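You operate a simulated robot arm through the tools that you are given. There is no shell and no other tool.

You are at the controls of a simulated two-armed robot. One attempt, no reset.

TASK
Take the purple-collar tip and put it on top of the silver green-band gauge head. Then take the purple brush and leave it on the green mat. Then fetch the yellow flow cap and set it on top of the purple salt box. Keep to this order. Set down upright: purple-collar tip, yellow flow cap.

It is judged by the outcome, as a careful person would: the job done as asked, and still so three seconds after it is handed in. It fails if anything else is knocked over, pushed out of place, dropped, spilled or broken. Lids that push on must go on centred and level and be pressed home; caps that screw on are set level and turned clockwise until they are tight.

THE ROBOT
Two 7-joint arms with two-finger parallel grippers on one trunk, on a base that moves. Base frame: it is fixed to the floor where the robot stands at the start and does not move with it; the origin is under the middle of the robot, x ahead of it, y to its left, z up; the surface under the hand at the start is at about z = 80. Readings come in cm, rad, newtons and seconds.
The left shoulder is at the start at [5, 20.9, 119.6], the right one opposite. With the tool pointing down near the work surface each hand reaches from about 10 to 90 cm from the robot's upright axis, wherever it stands, measured 20 degrees to its own side. Places, roughly: green mat [-100, 180, 80]; purple brush (6x6x11 cm) [60, -20, 80]; purple salt box [75, -150, 75]; yellow flow cap [75, -125, 75]. Payload 4.4 kg a hand.
The tool frame of a hand sits at the grasp point between the pads (the TCP): z along the fingers, y along the line on which they close. The tips reach 2.3 cm beyond it. The gripper opens to 9.4 cm. The fingers are 3.8 cm wide and 1 cm thick; the gripper's body (5.4 by 9.6 cm) begins 3.9 cm behind the TCP.
Orientation is told as [roll, pitch, yaw] about the base's x, y, z axes, in that order, counted from this pose: with the fingers straight down and closing along the base's y, the tool's x points along the base's -x, its y along +y and its z along -z.

THE INTERFACE
- The arms move only by the tool apply_moves. It takes "left_steps", "right_steps" or both (then of equal length, played together; a hand with none holds still); each is a list of rows, each an object of numbers (a shift or turn left out is 0, a gripper value left out holds the last): "tx", "ty", "tz": the shift along the tool's x, y, z in cm; "ax", "ay", "az": the turn, a rotation vector about the tool's x, y, z in rad; "fingers": the gripper command, from -1 (shut) to 1 (fully open), values between in proportion. In form: [{"tx": .., "ty": .., "tz": .., "ax": .., "ay": .., "az": .., "fingers": ..}, ...]. A call has 1 to 20 rows; each row shifts and turns the commanded pose from where the row before left it, along the tool's axes as they then stand. A row lasts 0.2 s, in which the tool goes at most 5 cm and 0.15 rad; a call with a longer step from one row to the next is refused whole, and so is a gripper value outside its range. A pose out of reach is approached as far as the arm can. The call stops where the force on the tool passes 40 N (or 10 N more than at its start, if that is more) or the arm is blocked; 0.2 s more then pass. The fingers move at their own pace (about 10.8 cm/s each) and stop on an object; they squeeze with about 44 N. The grip force told is the motor's: it shows also when the fingers shut on nothing. Time passes only in rows, and 0.2 s behind the last, so rows that do not move let the fingers close. The reply holds the time, the measured pose of the TCP, the force on the tool along the base axes, the opening and the grip force, in the units named above and with some noise, with the torque about the TCP (base axes, N m) and any sound that the robot's microphone picked up, and new pictures: "views" is both (left out), scene, wrist or none (wrist: the cameras of the hands that moved).
- Cameras (640 x 400 px; columns grow to the right, rows downward): "scene" is now at [15.47, 1.77, 136.87]; the picture's right is [0.20, -0.98, 0.00], its down [-0.56, -0.11, -0.82] and it looks along [0.81, 0.16, -0.57] (base axes); focal length 287 px, centre (320, 200). "left" rides on the left gripper at [8.6, -1.6, -7.4] in its tool frame; the picture's right is [0.18, 0.98, 0.00], its down [-0.58, 0.11, -0.81] and it looks along [-0.79, 0.15, 0.59] (tool axes); focal length 243 px, centre (320, 200). "right" rides on the right gripper at [8.6, 1.6, -7.4] in its tool frame; the picture's right is [-0.18, 0.98, 0.00], its down [-0.58, -0.11, -0.81] and it looks along [-0.79, -0.15, 0.59] (tool axes); focal length 243 px, centre (320, 200). There is no depth. A picture from a camera that has moved, and an enlarged one, comes with that camera's place and axes in the base frame and with its lens.
- slide_trunk(by): slides the trunk up (or, below 0, down) by that many cm; the arms and the scene camera ride with it, the base frame stays. It gives what a move gives, with no picture.
- roll_base(legs): drives the robot by 1 to 6 legs, each [ahead, left, turn to the left] in cm, cm and rad, along the robot's own axes; the way and the turn of a leg run together, so that a leg with both is an arc; at most 150 cm and 3.142 rad a leg. The arms and the cameras ride along, it lands a little off, and it stops where it bumps. It gives what a move gives, and a new picture of the scene camera.
- pan_tilt(pan, tilt): turns the head with the scene camera to pan (to the left, within 1.396 rad either way) and tilt (down, from -0.506 to 1.204), counted from straight ahead of the robot. It gives what a move gives, and a new picture of the scene camera.
- enlarge(camera, box): a new picture of the part [left, top, right, bottom] of that camera's present view, enlarged. No time passes.
- sign_off(): hands the job in; it is judged then, once.

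Places have to be worked out from the pictures, the camera data and where the tool is seen. Open the grippers and draw the arms clear of the work before you hand the job in, unless the task says otherwise.

The tools are called after "Request:" as a command line: name --argument value ..., lists and objects as JSON in quotes. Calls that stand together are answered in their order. apply_moves: Moves the arms, as the interface text tells. Its arguments: {"type":"object","properties":{"left_steps":{"type":"array"},"right_steps":{"type":"array"},"views":{"type":"string","enum":["both","scene","wrist","none"]}},"required":[]} The other tools are called the same way: slide_trunk (by) moves the trunk up or down; roll_base (legs) drives the base; pan_tilt (pan, tilt) turns the head that bears the scene camera; enlarge (camera, box) takes an enlarged picture of a part of a camera's view; sign_off () hands the job in.

At the start:

```text
clock: 0.0
left_tcp_pos: [52.52, 37.71, 118.63]
left_ee_rot: [-0.001, 0.001, -0.001]
left_ft_force: [0.0, 0.1, 0.3]
left_moment: [0.02, 0.04, -0.01]
left_opening: 9.41
left_finger_force: 0.1
right_tcp_pos: [50.06, -9.64, 118.37]
right_ee_rot: [-0.001, -0.001, -0.001]
right_ft_force: [0.1, 0.1, 0.0]
right_moment: [-0.01, -0.01, -0.01]
right_opening: 9.43
right_finger_force: 0.1
trunk travel left (down, up): [-27.5, 28.8]
robot x, y, heading: [0.14, -0.17, 0.0]
head pan, tilt (commanded): [0.201, 0.604]
```

scene: 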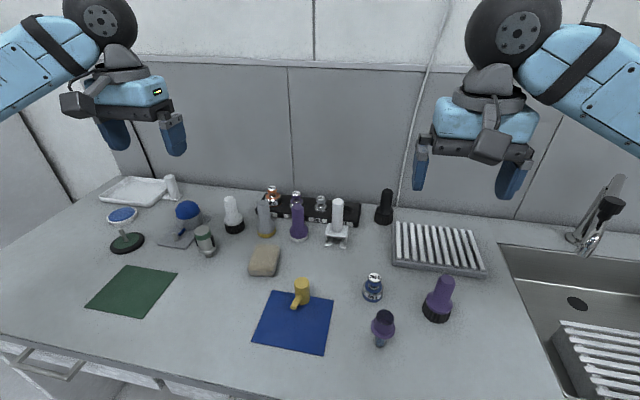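
right: 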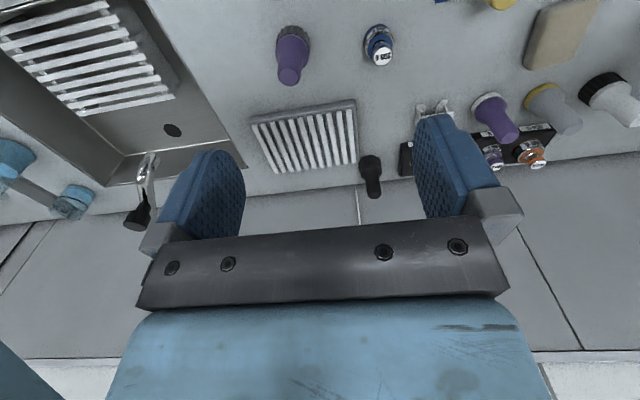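
left: 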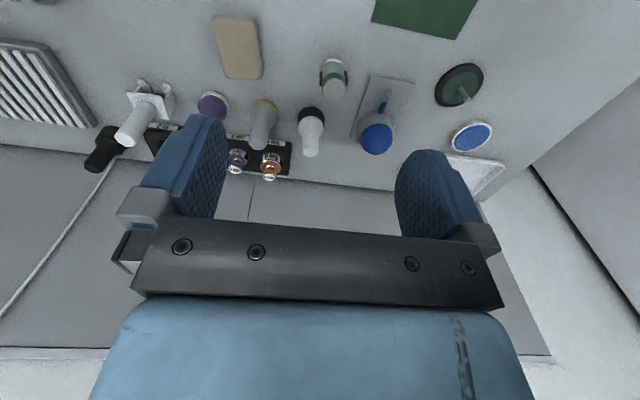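

The first pictures show a bench with many small objects. I enlarge the parts of the scene to identify the purple-collar tip, the green-band gauge head, and the brush.

Request:
enlarge --camera "scene" --box '[80, 160, 280, 285]'

Request:
enlarge --camera "scene" --box '[230, 170, 410, 282]'

Request:
enlarge --camera "scene" --box '[240, 250, 480, 400]'

```text
3.20 times, centred on (180, 222) of scene
camera zoom: at [15.47, 1.77, 136.87], right [0.2, -0.98, 0.0], down [-0.56, -0.11, -0.82], along [0.81, 0.16, -0.57], focal length 919 px, centre (768, 128)
```

zoom: 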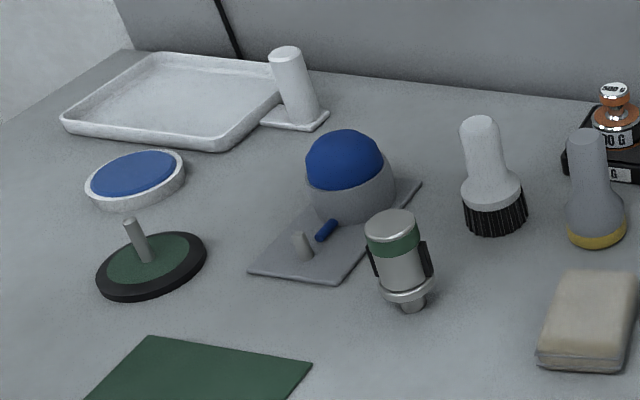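

```text
3.56 times, centred on (320, 226) of scene
camera zoom: at [15.47, 1.77, 136.87], right [0.2, -0.98, 0.0], down [-0.56, -0.11, -0.82], along [0.81, 0.16, -0.57], focal length 1021 px, centre (320, 108)
```

zoom: 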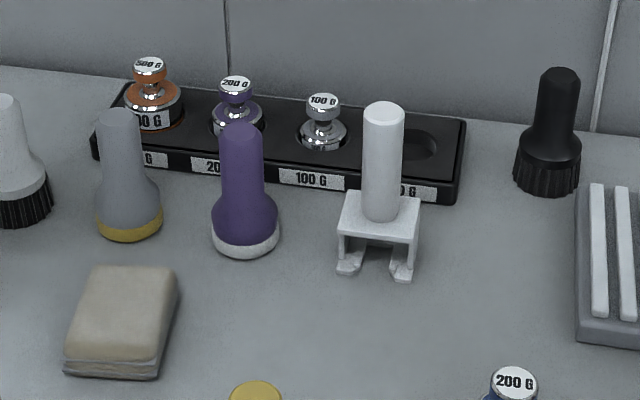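

```text
2.67 times, centred on (360, 325) of scene
camera zoom: at [15.47, 1.77, 136.87], right [0.2, -0.98, 0.0], down [-0.56, -0.11, -0.82], along [0.81, 0.16, -0.57], focal length 766 px, centre (213, -133)
```

zoom: 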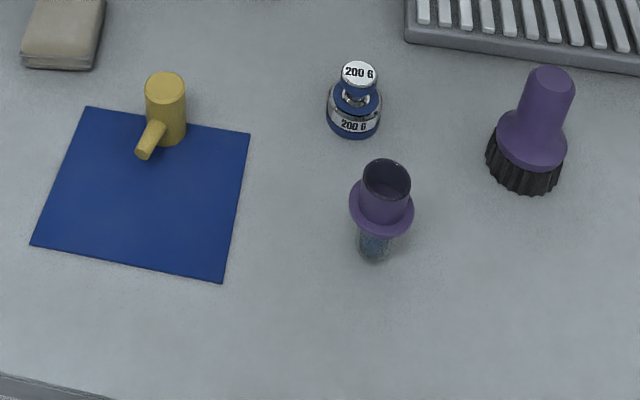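

The tip (purple cup with collar on a dark stem) stands near [48, -4] and the gauge head is left of the bench centre. The brush matches [60, -20], but the mat is told to be at [-100, 180], so I look around with the head before moving.

Request:
pan_tilt --pan -1.0 --tilt 0.5

Request:
pan_tilt --pan 1.396 --tilt 0.3

```text
clock: 1.4
left_tcp_pos: [52.6, 37.75, 118.6]
left_ee_rot: [0.0, 0.0, 0.001]
left_ft_force: [0.3, 0.0, 0.1]
left_moment: [-0.01, -0.03, -0.01]
left_opening: 9.4
left_finger_force: 0.0
right_tcp_pos: [50.15, -9.84, 118.34]
right_ee_rot: [0.0, 0.001, -0.001]
right_ft_force: [-0.2, -0.5, 0.2]
right_moment: [-0.02, 0.02, -0.02]
right_opening: 9.41
right_finger_force: 0.1
trunk travel left (down, up): [-27.5, 28.8]
robot x, y, heading: [-0.07, -0.35, 0.003]
head pan, tilt (commanded): [-1.0, 0.499]
camera scene: at [11.74, -7.63, 137.81], right [-0.84, -0.54, 0.0], down [-0.26, 0.4, -0.88], along [0.47, -0.74, -0.48], focal length 287 px, centre (320, 200)
```

scene: 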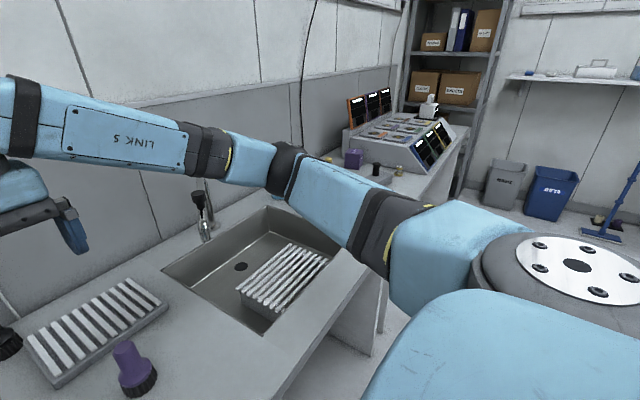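

```text
clock: 3.6
left_tcp_pos: [52.52, 37.89, 118.68]
left_ee_rot: [0.0, -0.001, -0.001]
left_ft_force: [0.7, 0.9, 0.3]
left_moment: [0.02, -0.02, 0.01]
left_opening: 9.38
left_finger_force: 0.1
right_tcp_pos: [50.18, -9.74, 118.27]
right_ee_rot: [0.001, 0.0, 0.0]
right_ft_force: [-0.1, -0.5, -0.2]
right_moment: [0.0, 0.02, 0.03]
right_opening: 9.43
right_finger_force: 0.1
trunk travel left (down, up): [-27.5, 28.8]
robot x, y, heading: [-0.02, -0.07, 0.004]
head pan, tilt (commanded): [1.396, 0.3]
camera scene: at [8.45, 9.21, 139.65], right [0.98, -0.17, 0.0], down [-0.05, -0.29, -0.96], along [0.17, 0.94, -0.3], focal length 287 px, centre (320, 200)
```

scene: 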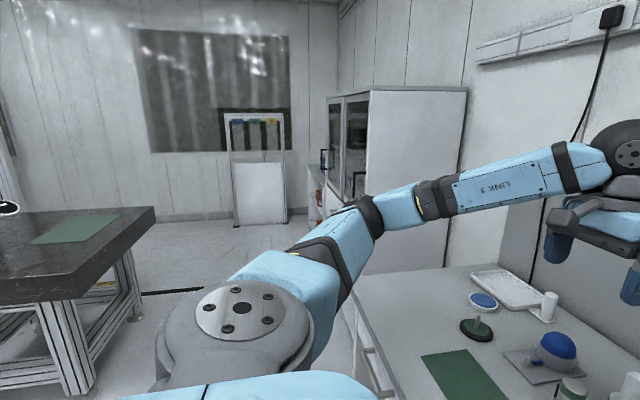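

A second table behind-left carries a green mat at about [-97, 172], matching the told place, so that is the target mat. I turn the head back to the bench and zoom on the tip and gauge head.

Request:
pan_tilt --pan 0.35 --tilt 0.7

```text
clock: 4.9
left_tcp_pos: [52.48, 37.86, 118.67]
left_ee_rot: [0.0, -0.001, 0.0]
left_ft_force: [-0.3, -1.7, -1.0]
left_moment: [-0.01, 0.0, -0.02]
left_opening: 9.39
left_finger_force: 0.0
right_tcp_pos: [50.12, -9.58, 118.42]
right_ee_rot: [0.002, 0.0, -0.001]
right_ft_force: [-0.3, -0.3, -0.1]
right_moment: [-0.03, 0.01, 0.02]
right_opening: 9.41
right_finger_force: 0.1
trunk travel left (down, up): [-27.5, 28.8]
robot x, y, heading: [-0.15, -0.24, -0.005]
head pan, tilt (commanded): [0.351, 0.7]
camera scene: at [14.8, 2.95, 136.05], right [0.34, -0.94, 0.0], down [-0.6, -0.22, -0.77], along [0.72, 0.26, -0.64], focal length 287 px, centre (320, 200)
```

scene: 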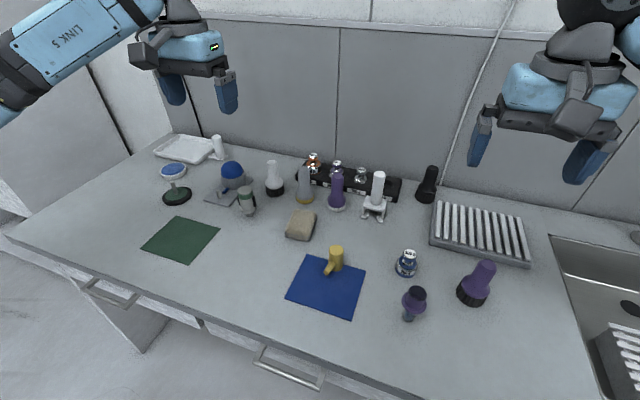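

Zooming on the tip and the gauge head for their shapes.

Request:
enlarge --camera "scene" --box '[380, 270, 444, 330]'

Request:
enlarge --camera "scene" --box '[200, 155, 290, 225]'

Request:
enlarge --camera "scene" --box '[440, 245, 510, 315]'

```text
6.67 times, centred on (412, 300) of scene
camera zoom: at [14.8, 2.95, 136.05], right [0.34, -0.94, 0.0], down [-0.6, -0.22, -0.77], along [0.72, 0.26, -0.64], focal length 1915 px, centre (-293, -467)
```

zoom: 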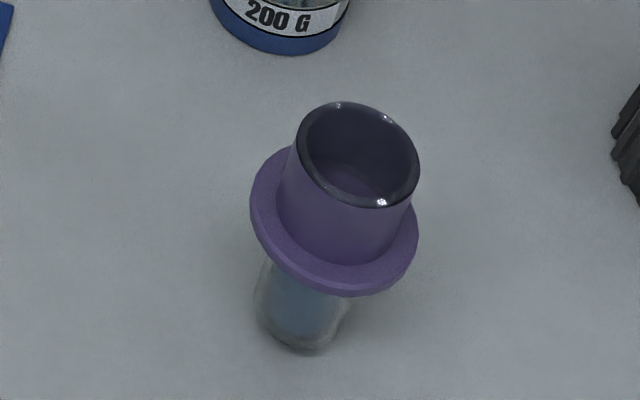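

```text
5.71 times, centred on (245, 190) of scene
camera zoom: at [14.8, 2.95, 136.05], right [0.34, -0.94, 0.0], down [-0.6, -0.22, -0.77], along [0.72, 0.26, -0.64], focal length 1641 px, centre (749, 257)
```

zoom: 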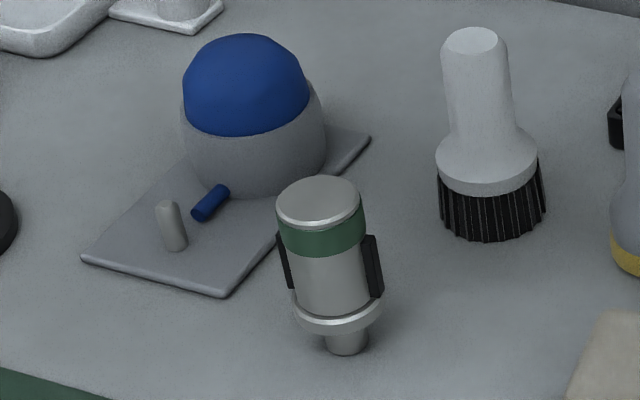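

```text
5.71 times, centred on (475, 280) of scene
camera zoom: at [14.8, 2.95, 136.05], right [0.34, -0.94, 0.0], down [-0.6, -0.22, -0.77], along [0.72, 0.26, -0.64], focal length 1641 px, centre (-566, -257)
```

zoom: 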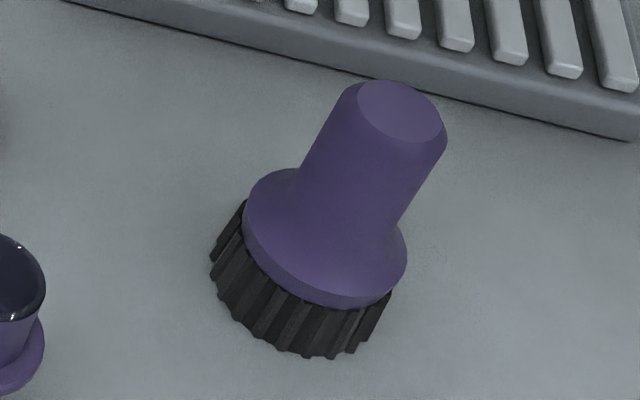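

The tip stands at about [48.1, -4.1] (cup rim z≈89.6, collar z≈86, stem down to 80), and the gauge head at about [64, 42]. I move the right hand aside and bring the left hand above the tip.

Request:
apply_moves --left_steps '[{}, {}, {}, {"ty": -4.2, "tx": 0.44, "tz": 0.8}, {"ty": -4.2, "tx": 0.44, "tz": 0.8}, {"ty": -4.2, "tx": 0.44, "tz": 0.8}, {"ty": -4.2, "tx": 0.44, "tz": 0.8}, {"ty": -4.2, "tx": 0.44, "tz": 0.8}, {"ty": -4.2, "tx": 0.44, "tz": 0.8}, {"ty": -4.2, "tx": 0.44, "tz": 0.8}, {"ty": -4.2, "tx": 0.44, "tz": 0.8}, {"ty": -4.2, "tx": 0.44, "tz": 0.8}, {"ty": -4.0, "tx": 0.4, "tz": 0.8, "fingers": 1}, {}]' --right_steps '[{"ty": -4, "tx": 1}, {"ty": -4, "tx": 1}, {"ty": -4, "tx": 1}, {"ty": -4, "tx": 1}, {"ty": -4, "tx": 1}, {"ty": -4}, {"ty": -4}, {"ty": -4}, {}, {}, {}, {}, {}, {}]' --views "both"

```text
clock: 7.9
left_tcp_pos: [48.07, -3.94, 110.57]
left_ee_rot: [0.002, -0.002, 0.003]
left_ft_force: [0.4, -0.3, -0.3]
left_moment: [-0.02, -0.01, -0.04]
left_opening: 9.38
left_finger_force: 0.1
right_tcp_pos: [45.24, -41.67, 118.24]
right_ee_rot: [0.0, 0.0, -0.001]
right_ft_force: [-0.6, -0.2, 0.5]
right_moment: [0.0, -0.02, 0.0]
right_opening: 9.4
right_finger_force: 0.0
trunk travel left (down, up): [-27.5, 28.8]
robot x, y, heading: [0.02, 0.37, 0.001]
head pan, tilt (commanded): [0.351, 0.7]
camera scene: at [14.79, 3.05, 136.04], right [0.34, -0.94, 0.0], down [-0.6, -0.22, -0.76], along [0.72, 0.26, -0.64], focal length 287 px, centre (320, 200)
camera right: at [36.55, -40.01, 125.86], right [0.18, 0.98, 0.0], down [0.58, -0.11, 0.81], along [0.79, -0.15, -0.59], focal length 243 px, centre (320, 200)
camera left: at [39.44, -5.55, 118.15], right [-0.19, 0.98, 0.0], down [0.58, 0.11, 0.81], along [0.79, 0.15, -0.59], focal length 243 px, centre (320, 200)
```

scene: 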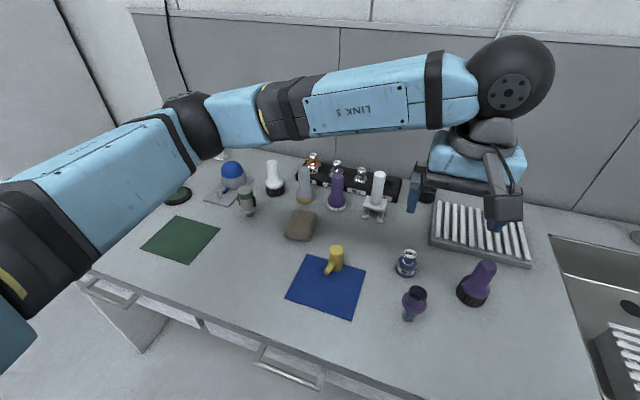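
right: 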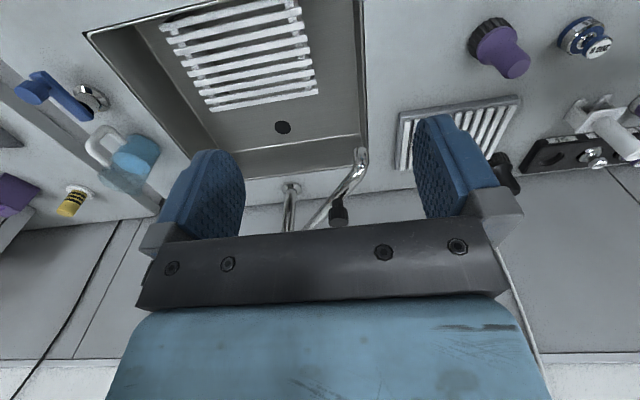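
left: 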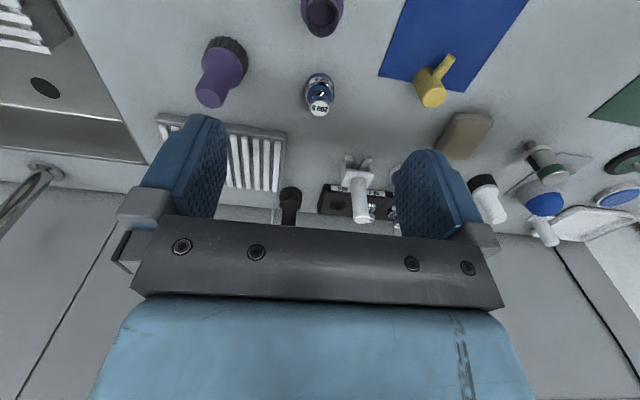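

The wrist camera sees the cup rim at about column 322, right where the tool axis predicts. I descend 11 cm and check again.

Request:
apply_moves --left_steps '[{"tz": 3}, {"tz": 3}, {"tz": 3}, {"tz": 2}, {}]' --views "wrist"

```text
clock: 9.1
left_tcp_pos: [48.12, -3.98, 99.64]
left_ee_rot: [0.001, 0.001, 0.0]
left_ft_force: [1.0, 0.2, 0.2]
left_moment: [-0.02, -0.03, 0.01]
left_opening: 9.36
left_finger_force: 0.1
right_tcp_pos: [45.28, -41.72, 118.34]
right_ee_rot: [0.0, 0.0, 0.001]
right_ft_force: [0.3, 0.8, 0.6]
right_moment: [-0.02, 0.02, 0.04]
right_opening: 9.4
right_finger_force: 0.1
trunk travel left (down, up): [-27.5, 28.8]
robot x, y, heading: [0.21, -0.26, -0.0]
head pan, tilt (commanded): [0.351, 0.7]
camera left: at [39.47, -5.57, 107.14], right [-0.18, 0.98, 0.0], down [0.58, 0.11, 0.81], along [0.79, 0.15, -0.59], focal length 243 px, centre (320, 200)
```

left: 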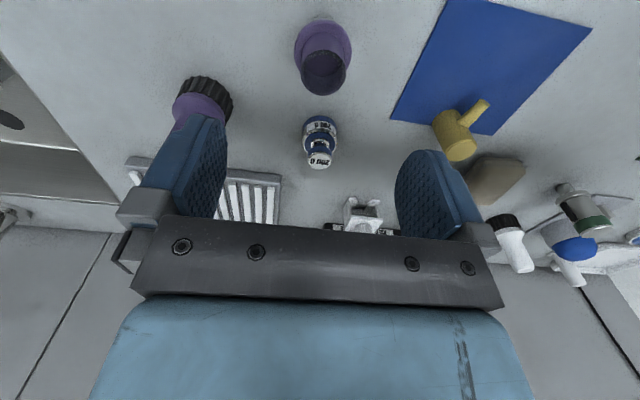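

Request:
enlarge --camera "left" --box '[272, 0, 372, 110]'

```text
3.64 times, centred on (322, 55) of left
camera zoom: at [39.47, -5.57, 107.14], right [-0.18, 0.98, 0.0], down [0.58, 0.11, 0.81], along [0.79, 0.15, -0.59], focal length 882 px, centre (313, 727)
```

zoom: 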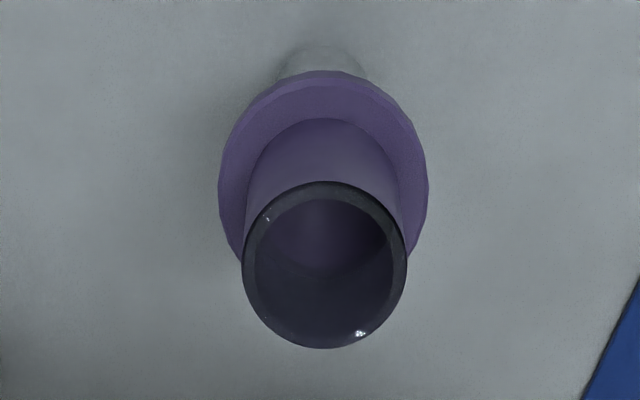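

Rim centre works out at about [47.9, -3.75, 89.5] and the collar top near z=86. I descend to TCP z≈88.9 (fingertips just above the collar), then close on the cup.

Request:
apply_moves --left_steps '[{"tz": 3, "ty": 0.2, "tx": 0.1}, {"tz": 3}, {"tz": 3}, {"tz": 1.7}, {}, {"fingers": -0.5}, {"fingers": -0.5}, {"fingers": -0.5}, {"fingers": -0.5}]' --views "both"

```text
clock: 11.1
left_tcp_pos: [47.96, -3.69, 88.96]
left_ee_rot: [0.0, 0.0, -0.001]
left_ft_force: [-1.0, -1.4, 2.0]
left_moment: [-0.09, 0.02, 0.01]
left_opening: 3.37
left_finger_force: 43.9
right_tcp_pos: [45.37, -41.81, 118.38]
right_ee_rot: [-0.001, 0.0, 0.0]
right_ft_force: [-1.2, 0.3, -0.2]
right_moment: [0.02, 0.01, 0.01]
right_opening: 9.41
right_finger_force: 0.1
trunk travel left (down, up): [-27.5, 28.8]
robot x, y, heading: [0.08, -0.01, 0.003]
head pan, tilt (commanded): [0.351, 0.7]
camera scene: at [14.78, 2.94, 136.05], right [0.34, -0.94, 0.0], down [-0.6, -0.22, -0.77], along [0.72, 0.26, -0.64], focal length 287 px, centre (320, 200)
camera left: at [39.35, -5.41, 96.42], right [-0.18, 0.98, 0.0], down [0.58, 0.11, 0.81], along [0.79, 0.15, -0.59], focal length 243 px, centre (320, 200)
```

scene: 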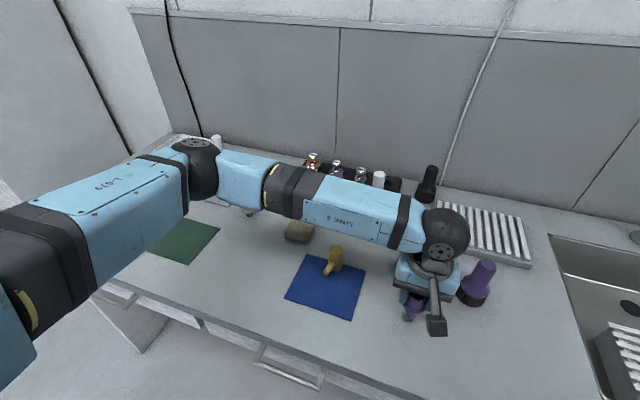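
left: 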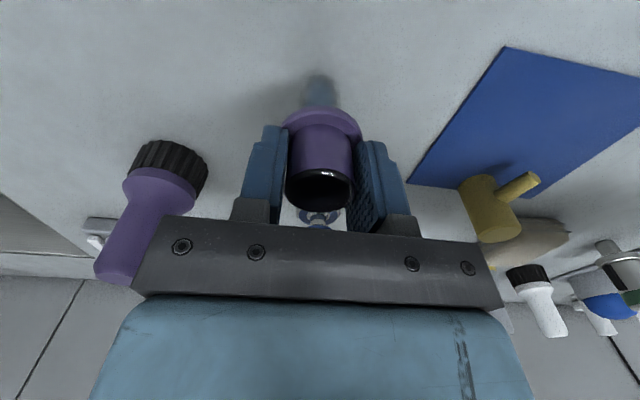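

The cup is gripped at 3.37 cm opening. I lift it carefully and check that the tip rises with the hand.

Request:
apply_moves --left_steps '[{"tz": -1}, {"tz": -2}, {"tz": -4}, {"tz": -4}, {"tz": -4}, {"tz": -4}, {"tz": -4}, {}]' --views "wrist"

```text
clock: 12.9
left_tcp_pos: [48.12, -3.77, 112.02]
left_ee_rot: [0.0, -0.001, 0.0]
left_ft_force: [-0.9, -0.2, 0.0]
left_moment: [0.03, 0.03, 0.02]
left_opening: 2.33
left_finger_force: 0.1
right_tcp_pos: [45.33, -41.7, 118.4]
right_ee_rot: [0.001, -0.002, 0.0]
right_ft_force: [-0.4, 0.1, -0.1]
right_moment: [0.03, -0.04, -0.02]
right_opening: 9.43
right_finger_force: 0.0
trunk travel left (down, up): [-27.5, 28.8]
robot x, y, heading: [-0.04, -0.59, 0.002]
head pan, tilt (commanded): [0.351, 0.7]
camera left: at [39.48, -5.35, 119.48], right [-0.18, 0.98, 0.0], down [0.58, 0.11, 0.81], along [0.79, 0.15, -0.59], focal length 243 px, centre (320, 200)
```

left: 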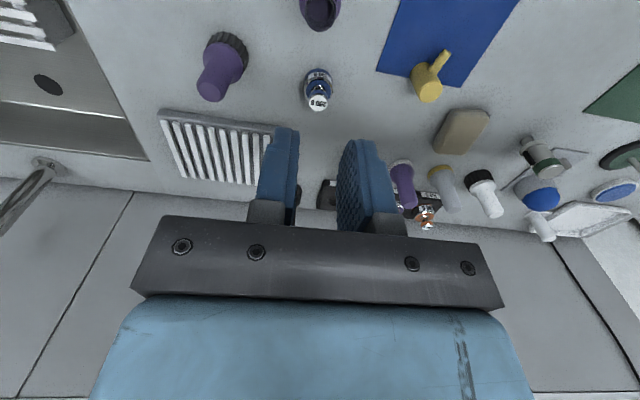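

The fingers came up empty: the tip slipped and stayed on the bench, apparently still standing. I zoom in to check its state.

Request:
enlarge --camera "left" --box '[270, 0, 370, 62]'

Request:
pan_tilt --pan -0.1 --tilt 0.9

```text
6.40 times, centred on (320, 31) of left
camera zoom: at [39.48, -5.35, 119.48], right [-0.18, 0.98, 0.0], down [0.58, 0.11, 0.81], along [0.79, 0.15, -0.59], focal length 1553 px, centre (320, 1282)
```

zoom: 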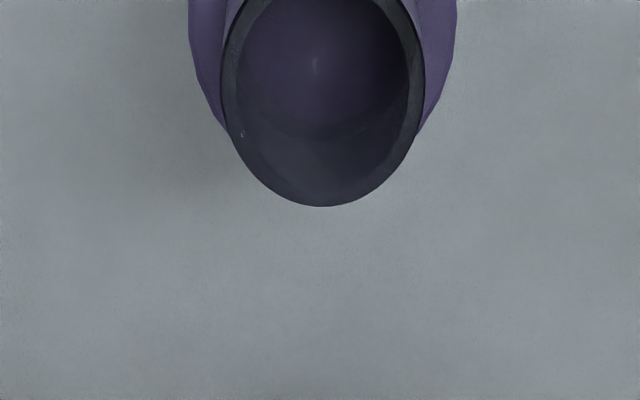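

```text
clock: 13.8
left_tcp_pos: [48.18, -3.74, 111.92]
left_ee_rot: [0.0, 0.0, -0.001]
left_ft_force: [-0.3, 0.7, -0.4]
left_moment: [0.01, 0.0, 0.01]
left_opening: 2.38
left_finger_force: 0.0
right_tcp_pos: [45.25, -41.67, 118.36]
right_ee_rot: [-0.002, -0.001, 0.001]
right_ft_force: [0.2, 0.5, -1.3]
right_moment: [0.04, 0.0, 0.03]
right_opening: 9.36
right_finger_force: 0.1
trunk travel left (down, up): [-27.5, 28.8]
robot x, y, heading: [-0.1, 0.07, -0.005]
head pan, tilt (commanded): [-0.099, 0.901]
camera scene: at [14.34, -0.72, 134.43], right [-0.1, -1.0, 0.0], down [-0.78, 0.08, -0.62], along [0.62, -0.06, -0.78], focal length 287 px, centre (320, 200)
```

scene: 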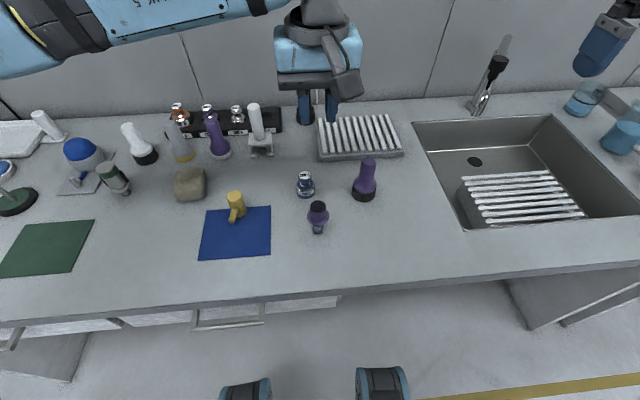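

Request:
enlarge --camera "scene" --box '[280, 150, 390, 240]'

```text
4.44 times, centred on (335, 195) of scene
camera zoom: at [14.34, -0.72, 134.43], right [-0.1, -1.0, 0.0], down [-0.78, 0.08, -0.62], along [0.62, -0.06, -0.78], focal length 1276 px, centre (253, 222)
```

zoom: 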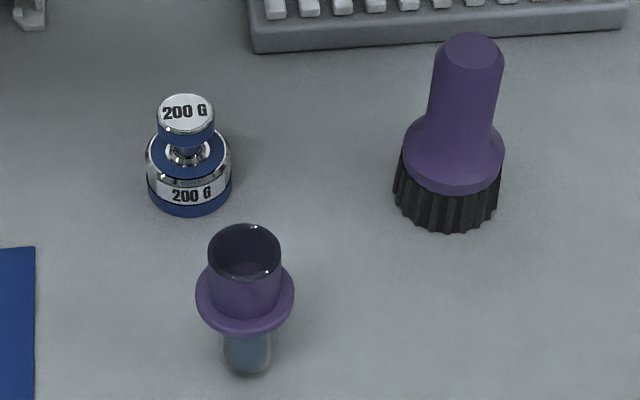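

The tip still stands upright in its place; the glossy cup is slippery. I will instead grip the matte collar (about 4.6 cm wide, z≈86), so I open, descend halfway and check alignment.

Request:
apply_moves --left_steps '[{"fingers": 1}, {"fingers": 1}, {"tz": 4}, {"tz": 4}, {"tz": 4}, {"tz": 3}, {}]' --views "wrist"

Request:
enlarge --camera "left" --box '[240, 10, 400, 110]'

```text
clock: 15.4
left_tcp_pos: [48.12, -3.75, 96.93]
left_ee_rot: [-0.001, -0.001, 0.001]
left_ft_force: [0.8, -0.1, 0.9]
left_moment: [0.0, -0.01, -0.03]
left_opening: 9.38
left_finger_force: 0.0
right_tcp_pos: [45.27, -41.78, 118.38]
right_ee_rot: [0.0, 0.0, -0.001]
right_ft_force: [0.3, -0.3, 0.2]
right_moment: [0.0, 0.0, 0.01]
right_opening: 9.38
right_finger_force: 0.1
trunk travel left (down, up): [-27.5, 28.8]
robot x, y, heading: [0.2, -0.38, -0.002]
head pan, tilt (commanded): [-0.099, 0.901]
camera left: at [39.51, -5.45, 104.4], right [-0.18, 0.98, 0.0], down [0.58, 0.11, 0.81], along [0.79, 0.15, -0.59], focal length 243 px, centre (320, 200)
```

left: 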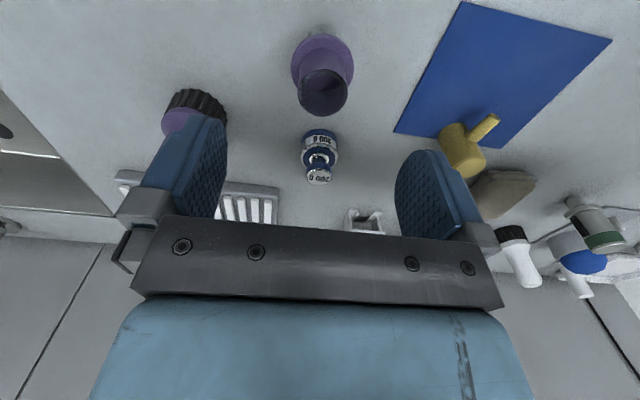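

```text
4.00 times, centred on (320, 60) of left
camera zoom: at [39.51, -5.45, 104.4], right [-0.18, 0.98, 0.0], down [0.58, 0.11, 0.81], along [0.79, 0.15, -0.59], focal length 970 px, centre (320, 760)
```

zoom: 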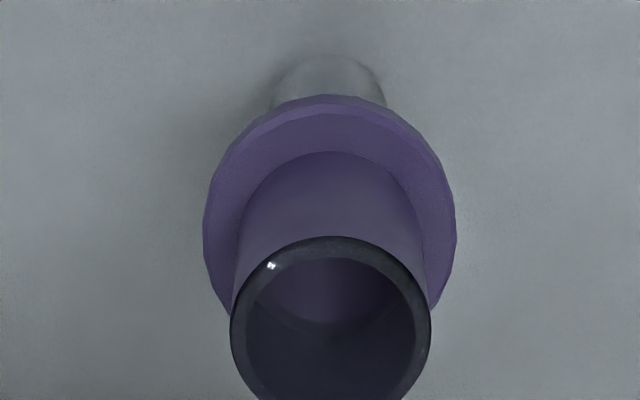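

Aligned within 0.2 cm; I nudge by that much and go down to TCP z≈86.4 (body just above the rim, pads at the collar), in small steps while watching force.

Request:
apply_moves --left_steps '[{"tx": 0.2, "ty": 0.1, "tz": 3}, {"tz": 3}, {"tz": 2.5}, {"tz": 0.8}, {"tz": 0.6}, {"tz": 0.6}, {}, {}]' --views "both"

Request:
enlarge --camera "scene" --box '[270, 120, 390, 240]'

```text
clock: 17.2
left_tcp_pos: [47.82, -3.74, 86.45]
left_ee_rot: [-0.001, 0.0, 0.001]
left_ft_force: [-0.4, 0.4, 0.5]
left_moment: [0.01, 0.01, -0.01]
left_opening: 9.41
left_finger_force: 0.0
right_tcp_pos: [45.3, -41.71, 118.32]
right_ee_rot: [-0.002, -0.001, -0.002]
right_ft_force: [0.3, -0.2, -0.7]
right_moment: [-0.02, 0.01, 0.01]
right_opening: 9.4
right_finger_force: 0.1
trunk travel left (down, up): [-27.5, 28.8]
robot x, y, heading: [0.08, -0.02, 0.001]
head pan, tilt (commanded): [-0.099, 0.901]
camera scene: at [14.33, -0.73, 134.43], right [-0.1, -1.0, 0.0], down [-0.78, 0.08, -0.62], along [0.62, -0.06, -0.78], focal length 287 px, centre (320, 200)
camera left: at [39.19, -5.33, 93.96], right [-0.18, 0.98, 0.0], down [0.58, 0.11, 0.81], along [0.79, 0.15, -0.59], focal length 243 px, centre (320, 200)
```

scene: 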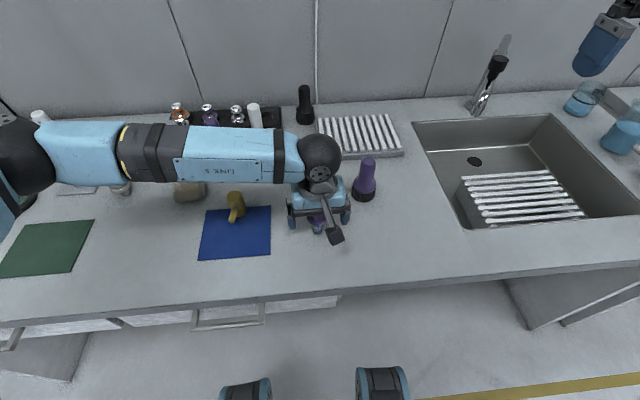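
left: 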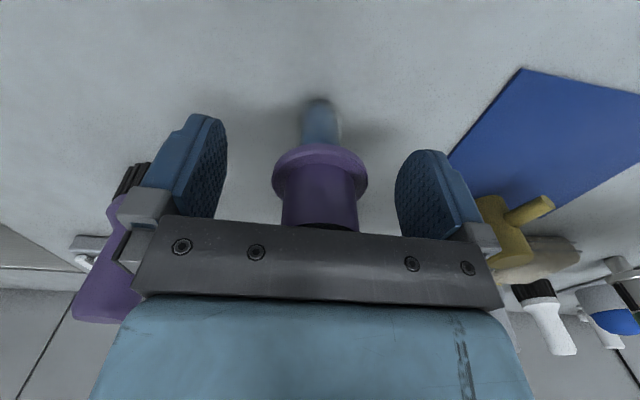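

```text
3.33 times, centred on (330, 180) of scene
camera zoom: at [14.33, -0.73, 134.43], right [-0.1, -1.0, 0.0], down [-0.78, 0.08, -0.62], along [0.62, -0.06, -0.78], focal length 957 px, centre (287, 267)
```

zoom: 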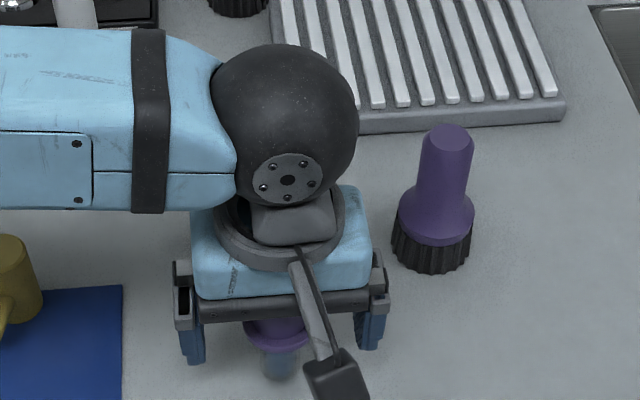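

The collar sits right between the pads near the TCP with no contact yet. I close on the collar and lift just 0.6 cm to test the hold.

Request:
apply_moves --left_steps '[{"fingers": -1}, {"fingers": -1}, {"fingers": -1}, {"fingers": -1}]' --views "wrist"

Request:
apply_moves --left_steps '[{"tz": -0.3}, {"tz": -0.5}, {}, {}]' --views "wrist"

```text
clock: 18.2
left_tcp_pos: [47.86, -3.74, 86.42]
left_ee_rot: [-0.001, 0.001, 0.001]
left_ft_force: [0.8, -0.7, -0.4]
left_moment: [-0.02, 0.01, -0.01]
left_opening: 4.47
left_finger_force: 43.9
right_tcp_pos: [45.35, -41.71, 118.36]
right_ee_rot: [-0.001, 0.001, -0.001]
right_ft_force: [0.4, 0.0, -0.4]
right_moment: [-0.05, 0.04, 0.03]
right_opening: 9.39
right_finger_force: 0.1
trunk travel left (down, up): [-27.5, 28.8]
robot x, y, heading: [-0.19, -0.27, 0.004]
head pan, tilt (commanded): [-0.099, 0.901]
camera left: at [39.19, -5.33, 93.97], right [-0.18, 0.98, 0.0], down [0.58, 0.11, 0.81], along [0.79, 0.15, -0.59], focal length 243 px, centre (320, 200)
```

left: 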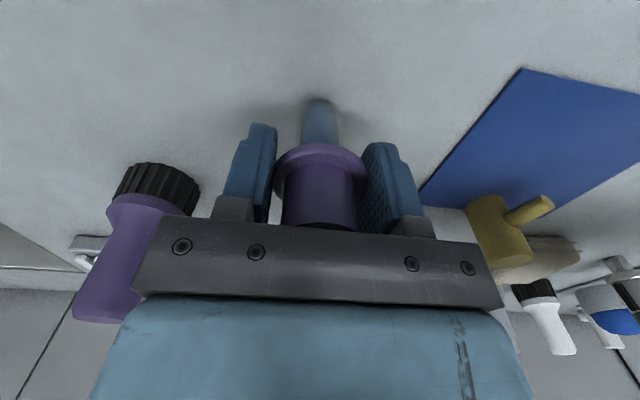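

```text
clock: 19.2
left_tcp_pos: [47.95, -3.67, 87.27]
left_ee_rot: [0.0, 0.001, -0.002]
left_ft_force: [0.1, -0.3, -0.4]
left_moment: [0.01, -0.01, -0.02]
left_opening: 4.44
left_finger_force: 44.0
right_tcp_pos: [45.3, -41.63, 118.31]
right_ee_rot: [0.0, -0.001, -0.001]
right_ft_force: [0.3, 0.4, -0.1]
right_moment: [0.02, -0.04, -0.02]
right_opening: 9.38
right_finger_force: 0.1
trunk travel left (down, up): [-27.5, 28.8]
robot x, y, heading: [-0.14, 0.22, -0.004]
head pan, tilt (commanded): [-0.099, 0.901]
camera left: at [39.21, -5.31, 94.76], right [-0.18, 0.98, 0.0], down [0.58, 0.11, 0.81], along [0.79, 0.15, -0.59], focal length 243 px, centre (320, 200)
```

left: 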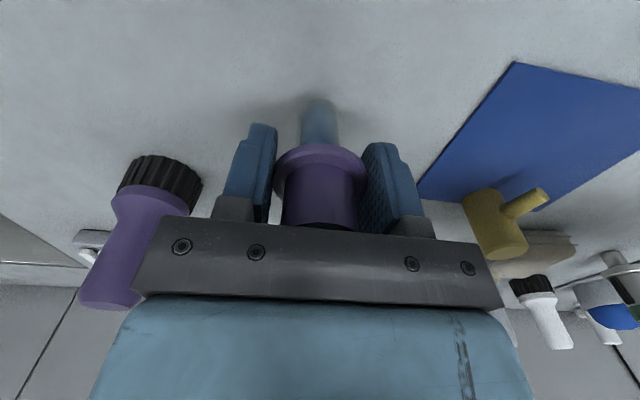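

The grip holds at 4.44 cm and the tip keeps its place in the hand. I keep lifting gently to z≈106.

Request:
apply_moves --left_steps '[{"tz": -0.5}, {"tz": -1}, {"tz": -1.5}, {"tz": -2}, {"tz": -2.5}, {"tz": -3}, {"tz": -3}, {"tz": -3}, {"tz": -2}, {"tz": -0.5}, {}]' --views "wrist"

Request:
pan_tilt --pan 0.4 --tilt 0.6

```text
clock: 21.6
left_tcp_pos: [47.85, -3.71, 106.28]
left_ee_rot: [0.0, 0.001, 0.0]
left_ft_force: [-0.6, 0.9, -0.4]
left_moment: [0.02, 0.0, 0.02]
left_opening: 4.45
left_finger_force: 44.1
right_tcp_pos: [45.25, -41.8, 118.39]
right_ee_rot: [-0.001, 0.001, -0.001]
right_ft_force: [0.5, -0.7, 0.0]
right_moment: [-0.04, -0.01, 0.0]
right_opening: 9.42
right_finger_force: 0.0
trunk travel left (down, up): [-27.5, 28.8]
robot x, y, heading: [-0.23, 0.17, -0.002]
head pan, tilt (commanded): [-0.099, 0.901]
camera left: at [39.16, -5.28, 113.79], right [-0.18, 0.98, 0.0], down [0.58, 0.11, 0.81], along [0.79, 0.15, -0.59], focal length 243 px, centre (320, 200)
```

left: 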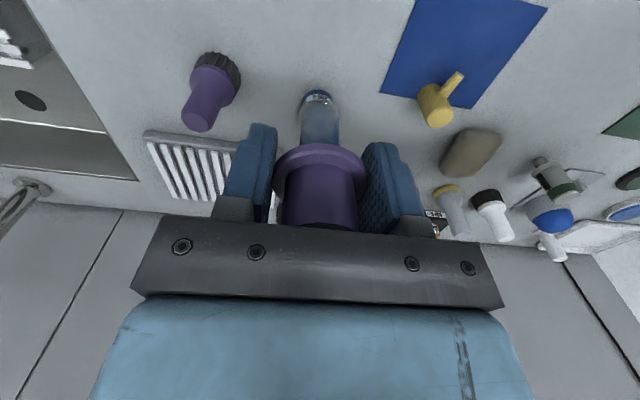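

```text
clock: 22.5
left_tcp_pos: [47.8, -3.59, 106.2]
left_ee_rot: [0.0, 0.001, 0.001]
left_ft_force: [-0.9, 0.5, -0.6]
left_moment: [0.02, -0.02, 0.03]
left_opening: 4.44
left_finger_force: 44.0
right_tcp_pos: [45.24, -41.72, 118.33]
right_ee_rot: [0.0, 0.001, -0.001]
right_ft_force: [0.3, -1.1, -0.6]
right_moment: [-0.01, 0.0, 0.04]
right_opening: 9.41
right_finger_force: 0.1
trunk travel left (down, up): [-27.5, 28.8]
robot x, y, heading: [0.24, -0.13, -0.002]
head pan, tilt (commanded): [0.4, 0.6]
camera scene: at [14.97, 3.45, 136.9], right [0.39, -0.92, 0.0], down [-0.52, -0.22, -0.82], along [0.76, 0.32, -0.57], focal length 287 px, centre (320, 200)
```

scene: 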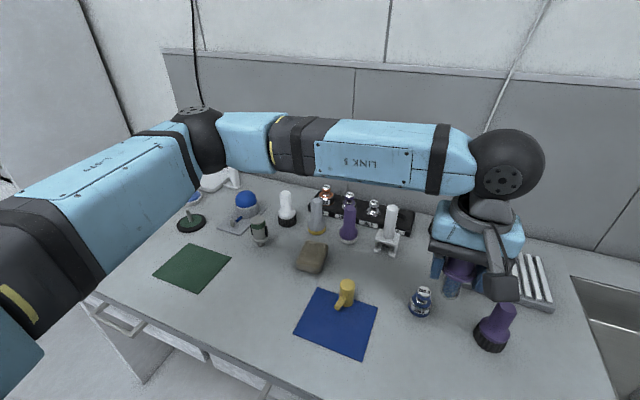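

The tip is held by its collar. I check that it hangs straight in the hand.

Request:
enlarge --camera "scene" --box '[420, 220, 530, 310]'

Request:
enlarge --camera "left" --box '[240, 70, 400, 230]'

Request:
enlarge --camera "scene" --box '[220, 180, 310, 270]'

```text
4.44 times, centred on (475, 265) of scene
camera zoom: at [14.97, 3.45, 136.9], right [0.39, -0.92, 0.0], down [-0.52, -0.22, -0.82], along [0.76, 0.32, -0.57], focal length 1276 px, centre (-369, -89)
```

zoom: 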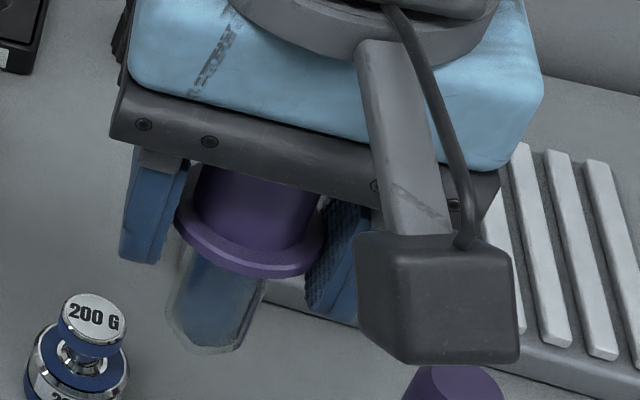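

```text
2.50 times, centred on (320, 150) of left
camera zoom: at [39.16, -5.29, 113.77], right [-0.18, 0.98, 0.0], down [0.58, 0.11, 0.81], along [0.79, 0.15, -0.59], focal length 606 px, centre (320, 325)
```

zoom: 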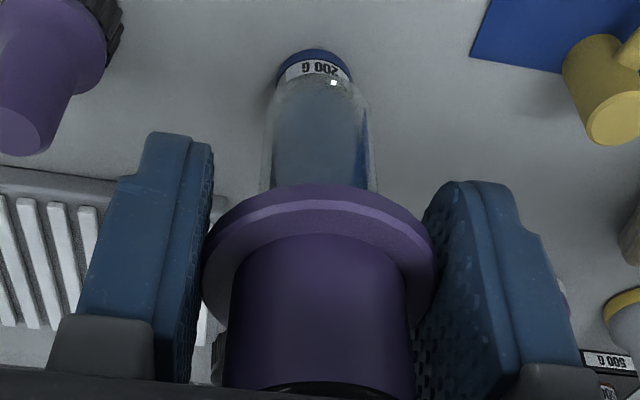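

```text
4.44 times, centred on (265, 225) of scene
camera zoom: at [14.97, 3.45, 136.9], right [0.39, -0.92, 0.0], down [-0.52, -0.22, -0.82], along [0.76, 0.32, -0.57], focal length 1276 px, centre (564, 89)
```

zoom: 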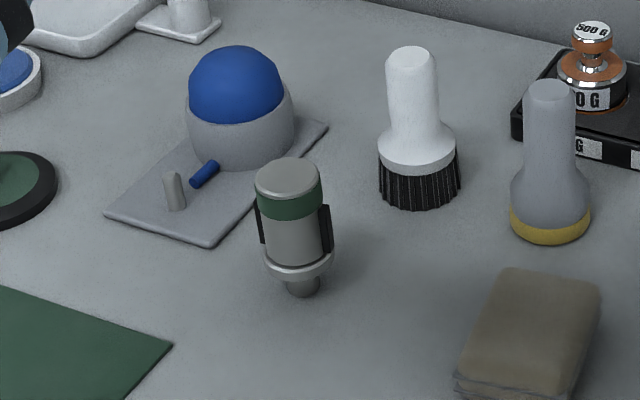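

The tip hangs straight. The gauge head comes out at about [64.0, 42.4] with its top near z≈89.1; I carry the tip there at height.

Request:
apply_moves --left_steps '[{"tx": -0.5, "ty": 1.3, "tz": -0.3}, {"tx": -1.0, "ty": 2.8, "tz": -0.3}, {"tx": -1.15, "ty": 3.3}, {"tx": -1.15, "ty": 3.3}, {"tx": -1.15, "ty": 3.3}, {"tx": -1.15, "ty": 3.3}, {"tx": -1.15, "ty": 3.3}, {"tx": -1.15, "ty": 3.3}, {"tx": -1.15, "ty": 3.3}, {"tx": -1.15, "ty": 3.3}, {"tx": -1.15, "ty": 3.3}, {"tx": -1.15, "ty": 3.3}, {"tx": -1.15, "ty": 3.3}, {"tx": -1.0, "ty": 2.8}, {"tx": -0.5, "ty": 1.8}, {"tx": -0.2, "ty": 0.8}, {}]' --views "both"

Request:
enlarge --camera "left" --box '[240, 20, 400, 180]'

Request:
enlarge --camera "scene" --box '[210, 150, 320, 260]'

```text
clock: 26.1
left_tcp_pos: [63.8, 42.11, 106.88]
left_ee_rot: [0.0, 0.0, 0.0]
left_ft_force: [-0.2, -0.7, -0.5]
left_moment: [-0.01, -0.01, -0.01]
left_opening: 4.43
left_finger_force: 43.6
right_tcp_pos: [45.23, -41.69, 118.37]
right_ee_rot: [0.0, 0.0, 0.0]
right_ft_force: [0.3, -0.1, -1.6]
right_moment: [0.0, 0.0, 0.01]
right_opening: 9.42
right_finger_force: 0.1
trunk travel left (down, up): [-27.5, 28.8]
robot x, y, heading: [-0.33, -0.12, 0.005]
head pan, tilt (commanded): [0.4, 0.6]
camera scene: at [14.97, 3.46, 136.91], right [0.39, -0.92, 0.0], down [-0.52, -0.22, -0.83], along [0.76, 0.32, -0.56], focal length 287 px, centre (320, 200)
camera left: at [55.08, 40.49, 114.37], right [-0.18, 0.98, 0.0], down [0.58, 0.11, 0.81], along [0.79, 0.15, -0.59], focal length 243 px, centre (320, 200)
```

scene: 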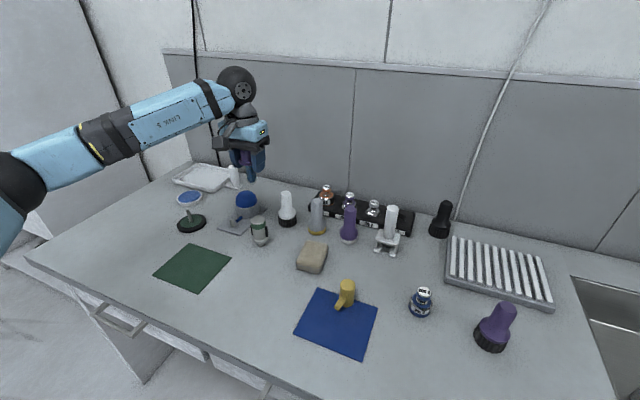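
left: 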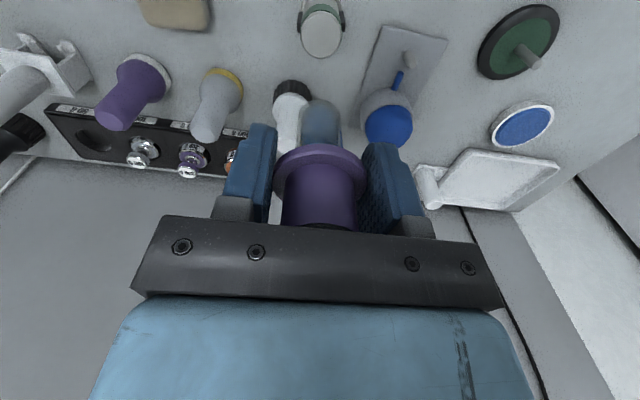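

```text
2.50 times, centred on (320, 100) of left
camera zoom: at [55.08, 40.49, 114.37], right [-0.18, 0.98, 0.0], down [0.58, 0.11, 0.81], along [0.79, 0.15, -0.59], focal length 606 px, centre (320, 450)
```

zoom: 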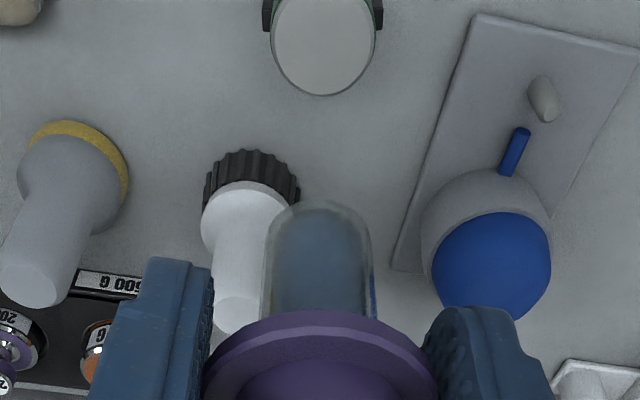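

```text
3.64 times, centred on (265, 205) of scene
camera zoom: at [14.97, 3.46, 136.91], right [0.39, -0.92, 0.0], down [-0.52, -0.22, -0.83], along [0.76, 0.32, -0.56], focal length 1044 px, centre (520, 182)
```

zoom: 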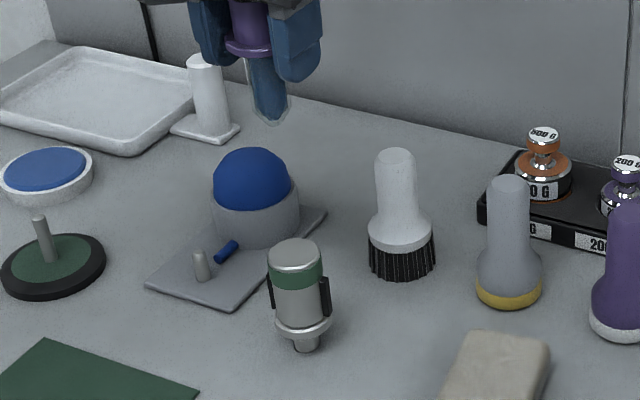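

The wrist view puts the head top at about [63.95, 42.2]; I correct by 0.25/0.1 cm and descend 8 cm, leaving about 3 cm of gap, then look again.

Request:
apply_moves --left_steps '[{"tx": -0.25, "ty": 0.1, "tz": 2}, {"tz": 2}, {"tz": 2}, {"tz": 1.5}, {"tz": 0.5}, {}]' --views "both"

Request:
enlarge --camera "left" --box '[260, 30, 380, 150]'

Request:
enlarge --camera "scene" --box '[220, 170, 310, 260]'

```text
clock: 27.5
left_tcp_pos: [63.9, 42.27, 98.82]
left_ee_rot: [0.001, 0.0, 0.001]
left_ft_force: [-0.7, 0.4, -1.5]
left_moment: [-0.02, -0.03, -0.01]
left_opening: 4.43
left_finger_force: 43.9
right_tcp_pos: [45.4, -41.67, 118.29]
right_ee_rot: [0.0, 0.001, 0.0]
right_ft_force: [0.5, -0.4, -0.3]
right_moment: [0.02, 0.0, -0.01]
right_opening: 9.4
right_finger_force: 0.1
trunk travel left (down, up): [-27.5, 28.8]
robot x, y, heading: [-0.21, 0.06, 0.001]
head pan, tilt (commanded): [0.4, 0.6]
camera scene: at [14.97, 3.46, 136.9], right [0.39, -0.92, 0.0], down [-0.52, -0.22, -0.83], along [0.76, 0.32, -0.56], focal length 287 px, centre (320, 200)
camera left: at [55.28, 40.62, 106.39], right [-0.18, 0.98, 0.0], down [0.58, 0.11, 0.81], along [0.79, 0.15, -0.59], focal length 243 px, centre (320, 200)
```

scene: 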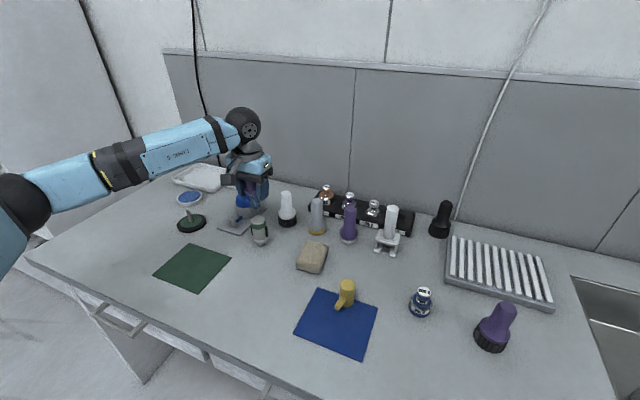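
left: 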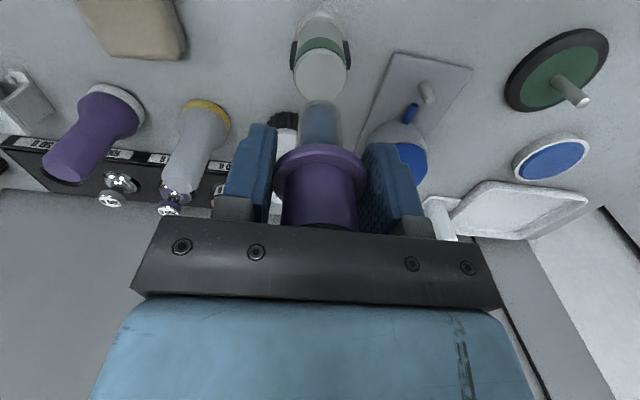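

```text
3.33 times, centred on (320, 90) of left
camera zoom: at [55.28, 40.62, 106.39], right [-0.18, 0.98, 0.0], down [0.58, 0.11, 0.81], along [0.79, 0.15, -0.59], focal length 809 px, centre (320, 567)
```

zoom: 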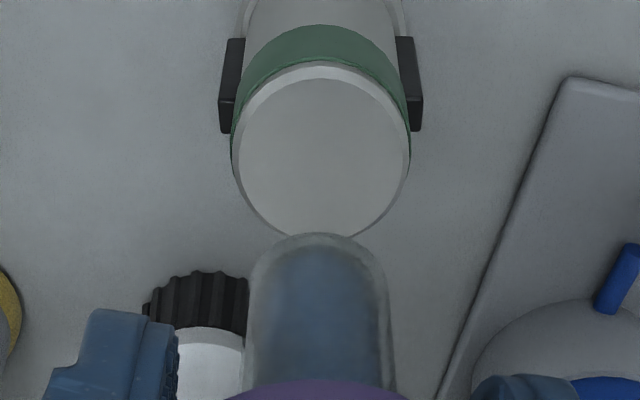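

```text
4.44 times, centred on (265, 215) of scene
camera zoom: at [14.97, 3.46, 136.9], right [0.39, -0.92, 0.0], down [-0.52, -0.22, -0.83], along [0.76, 0.32, -0.56], focal length 1276 px, centre (564, 133)
```

zoom: 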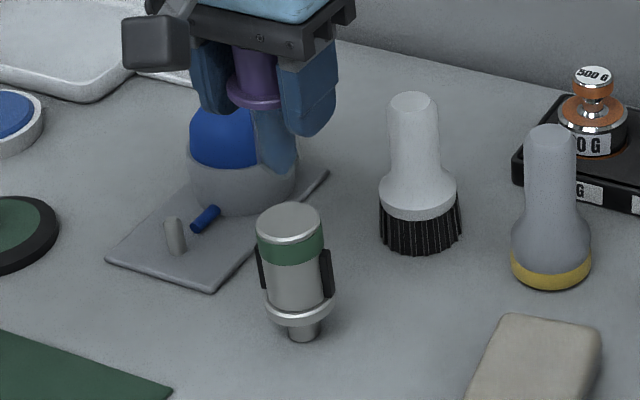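

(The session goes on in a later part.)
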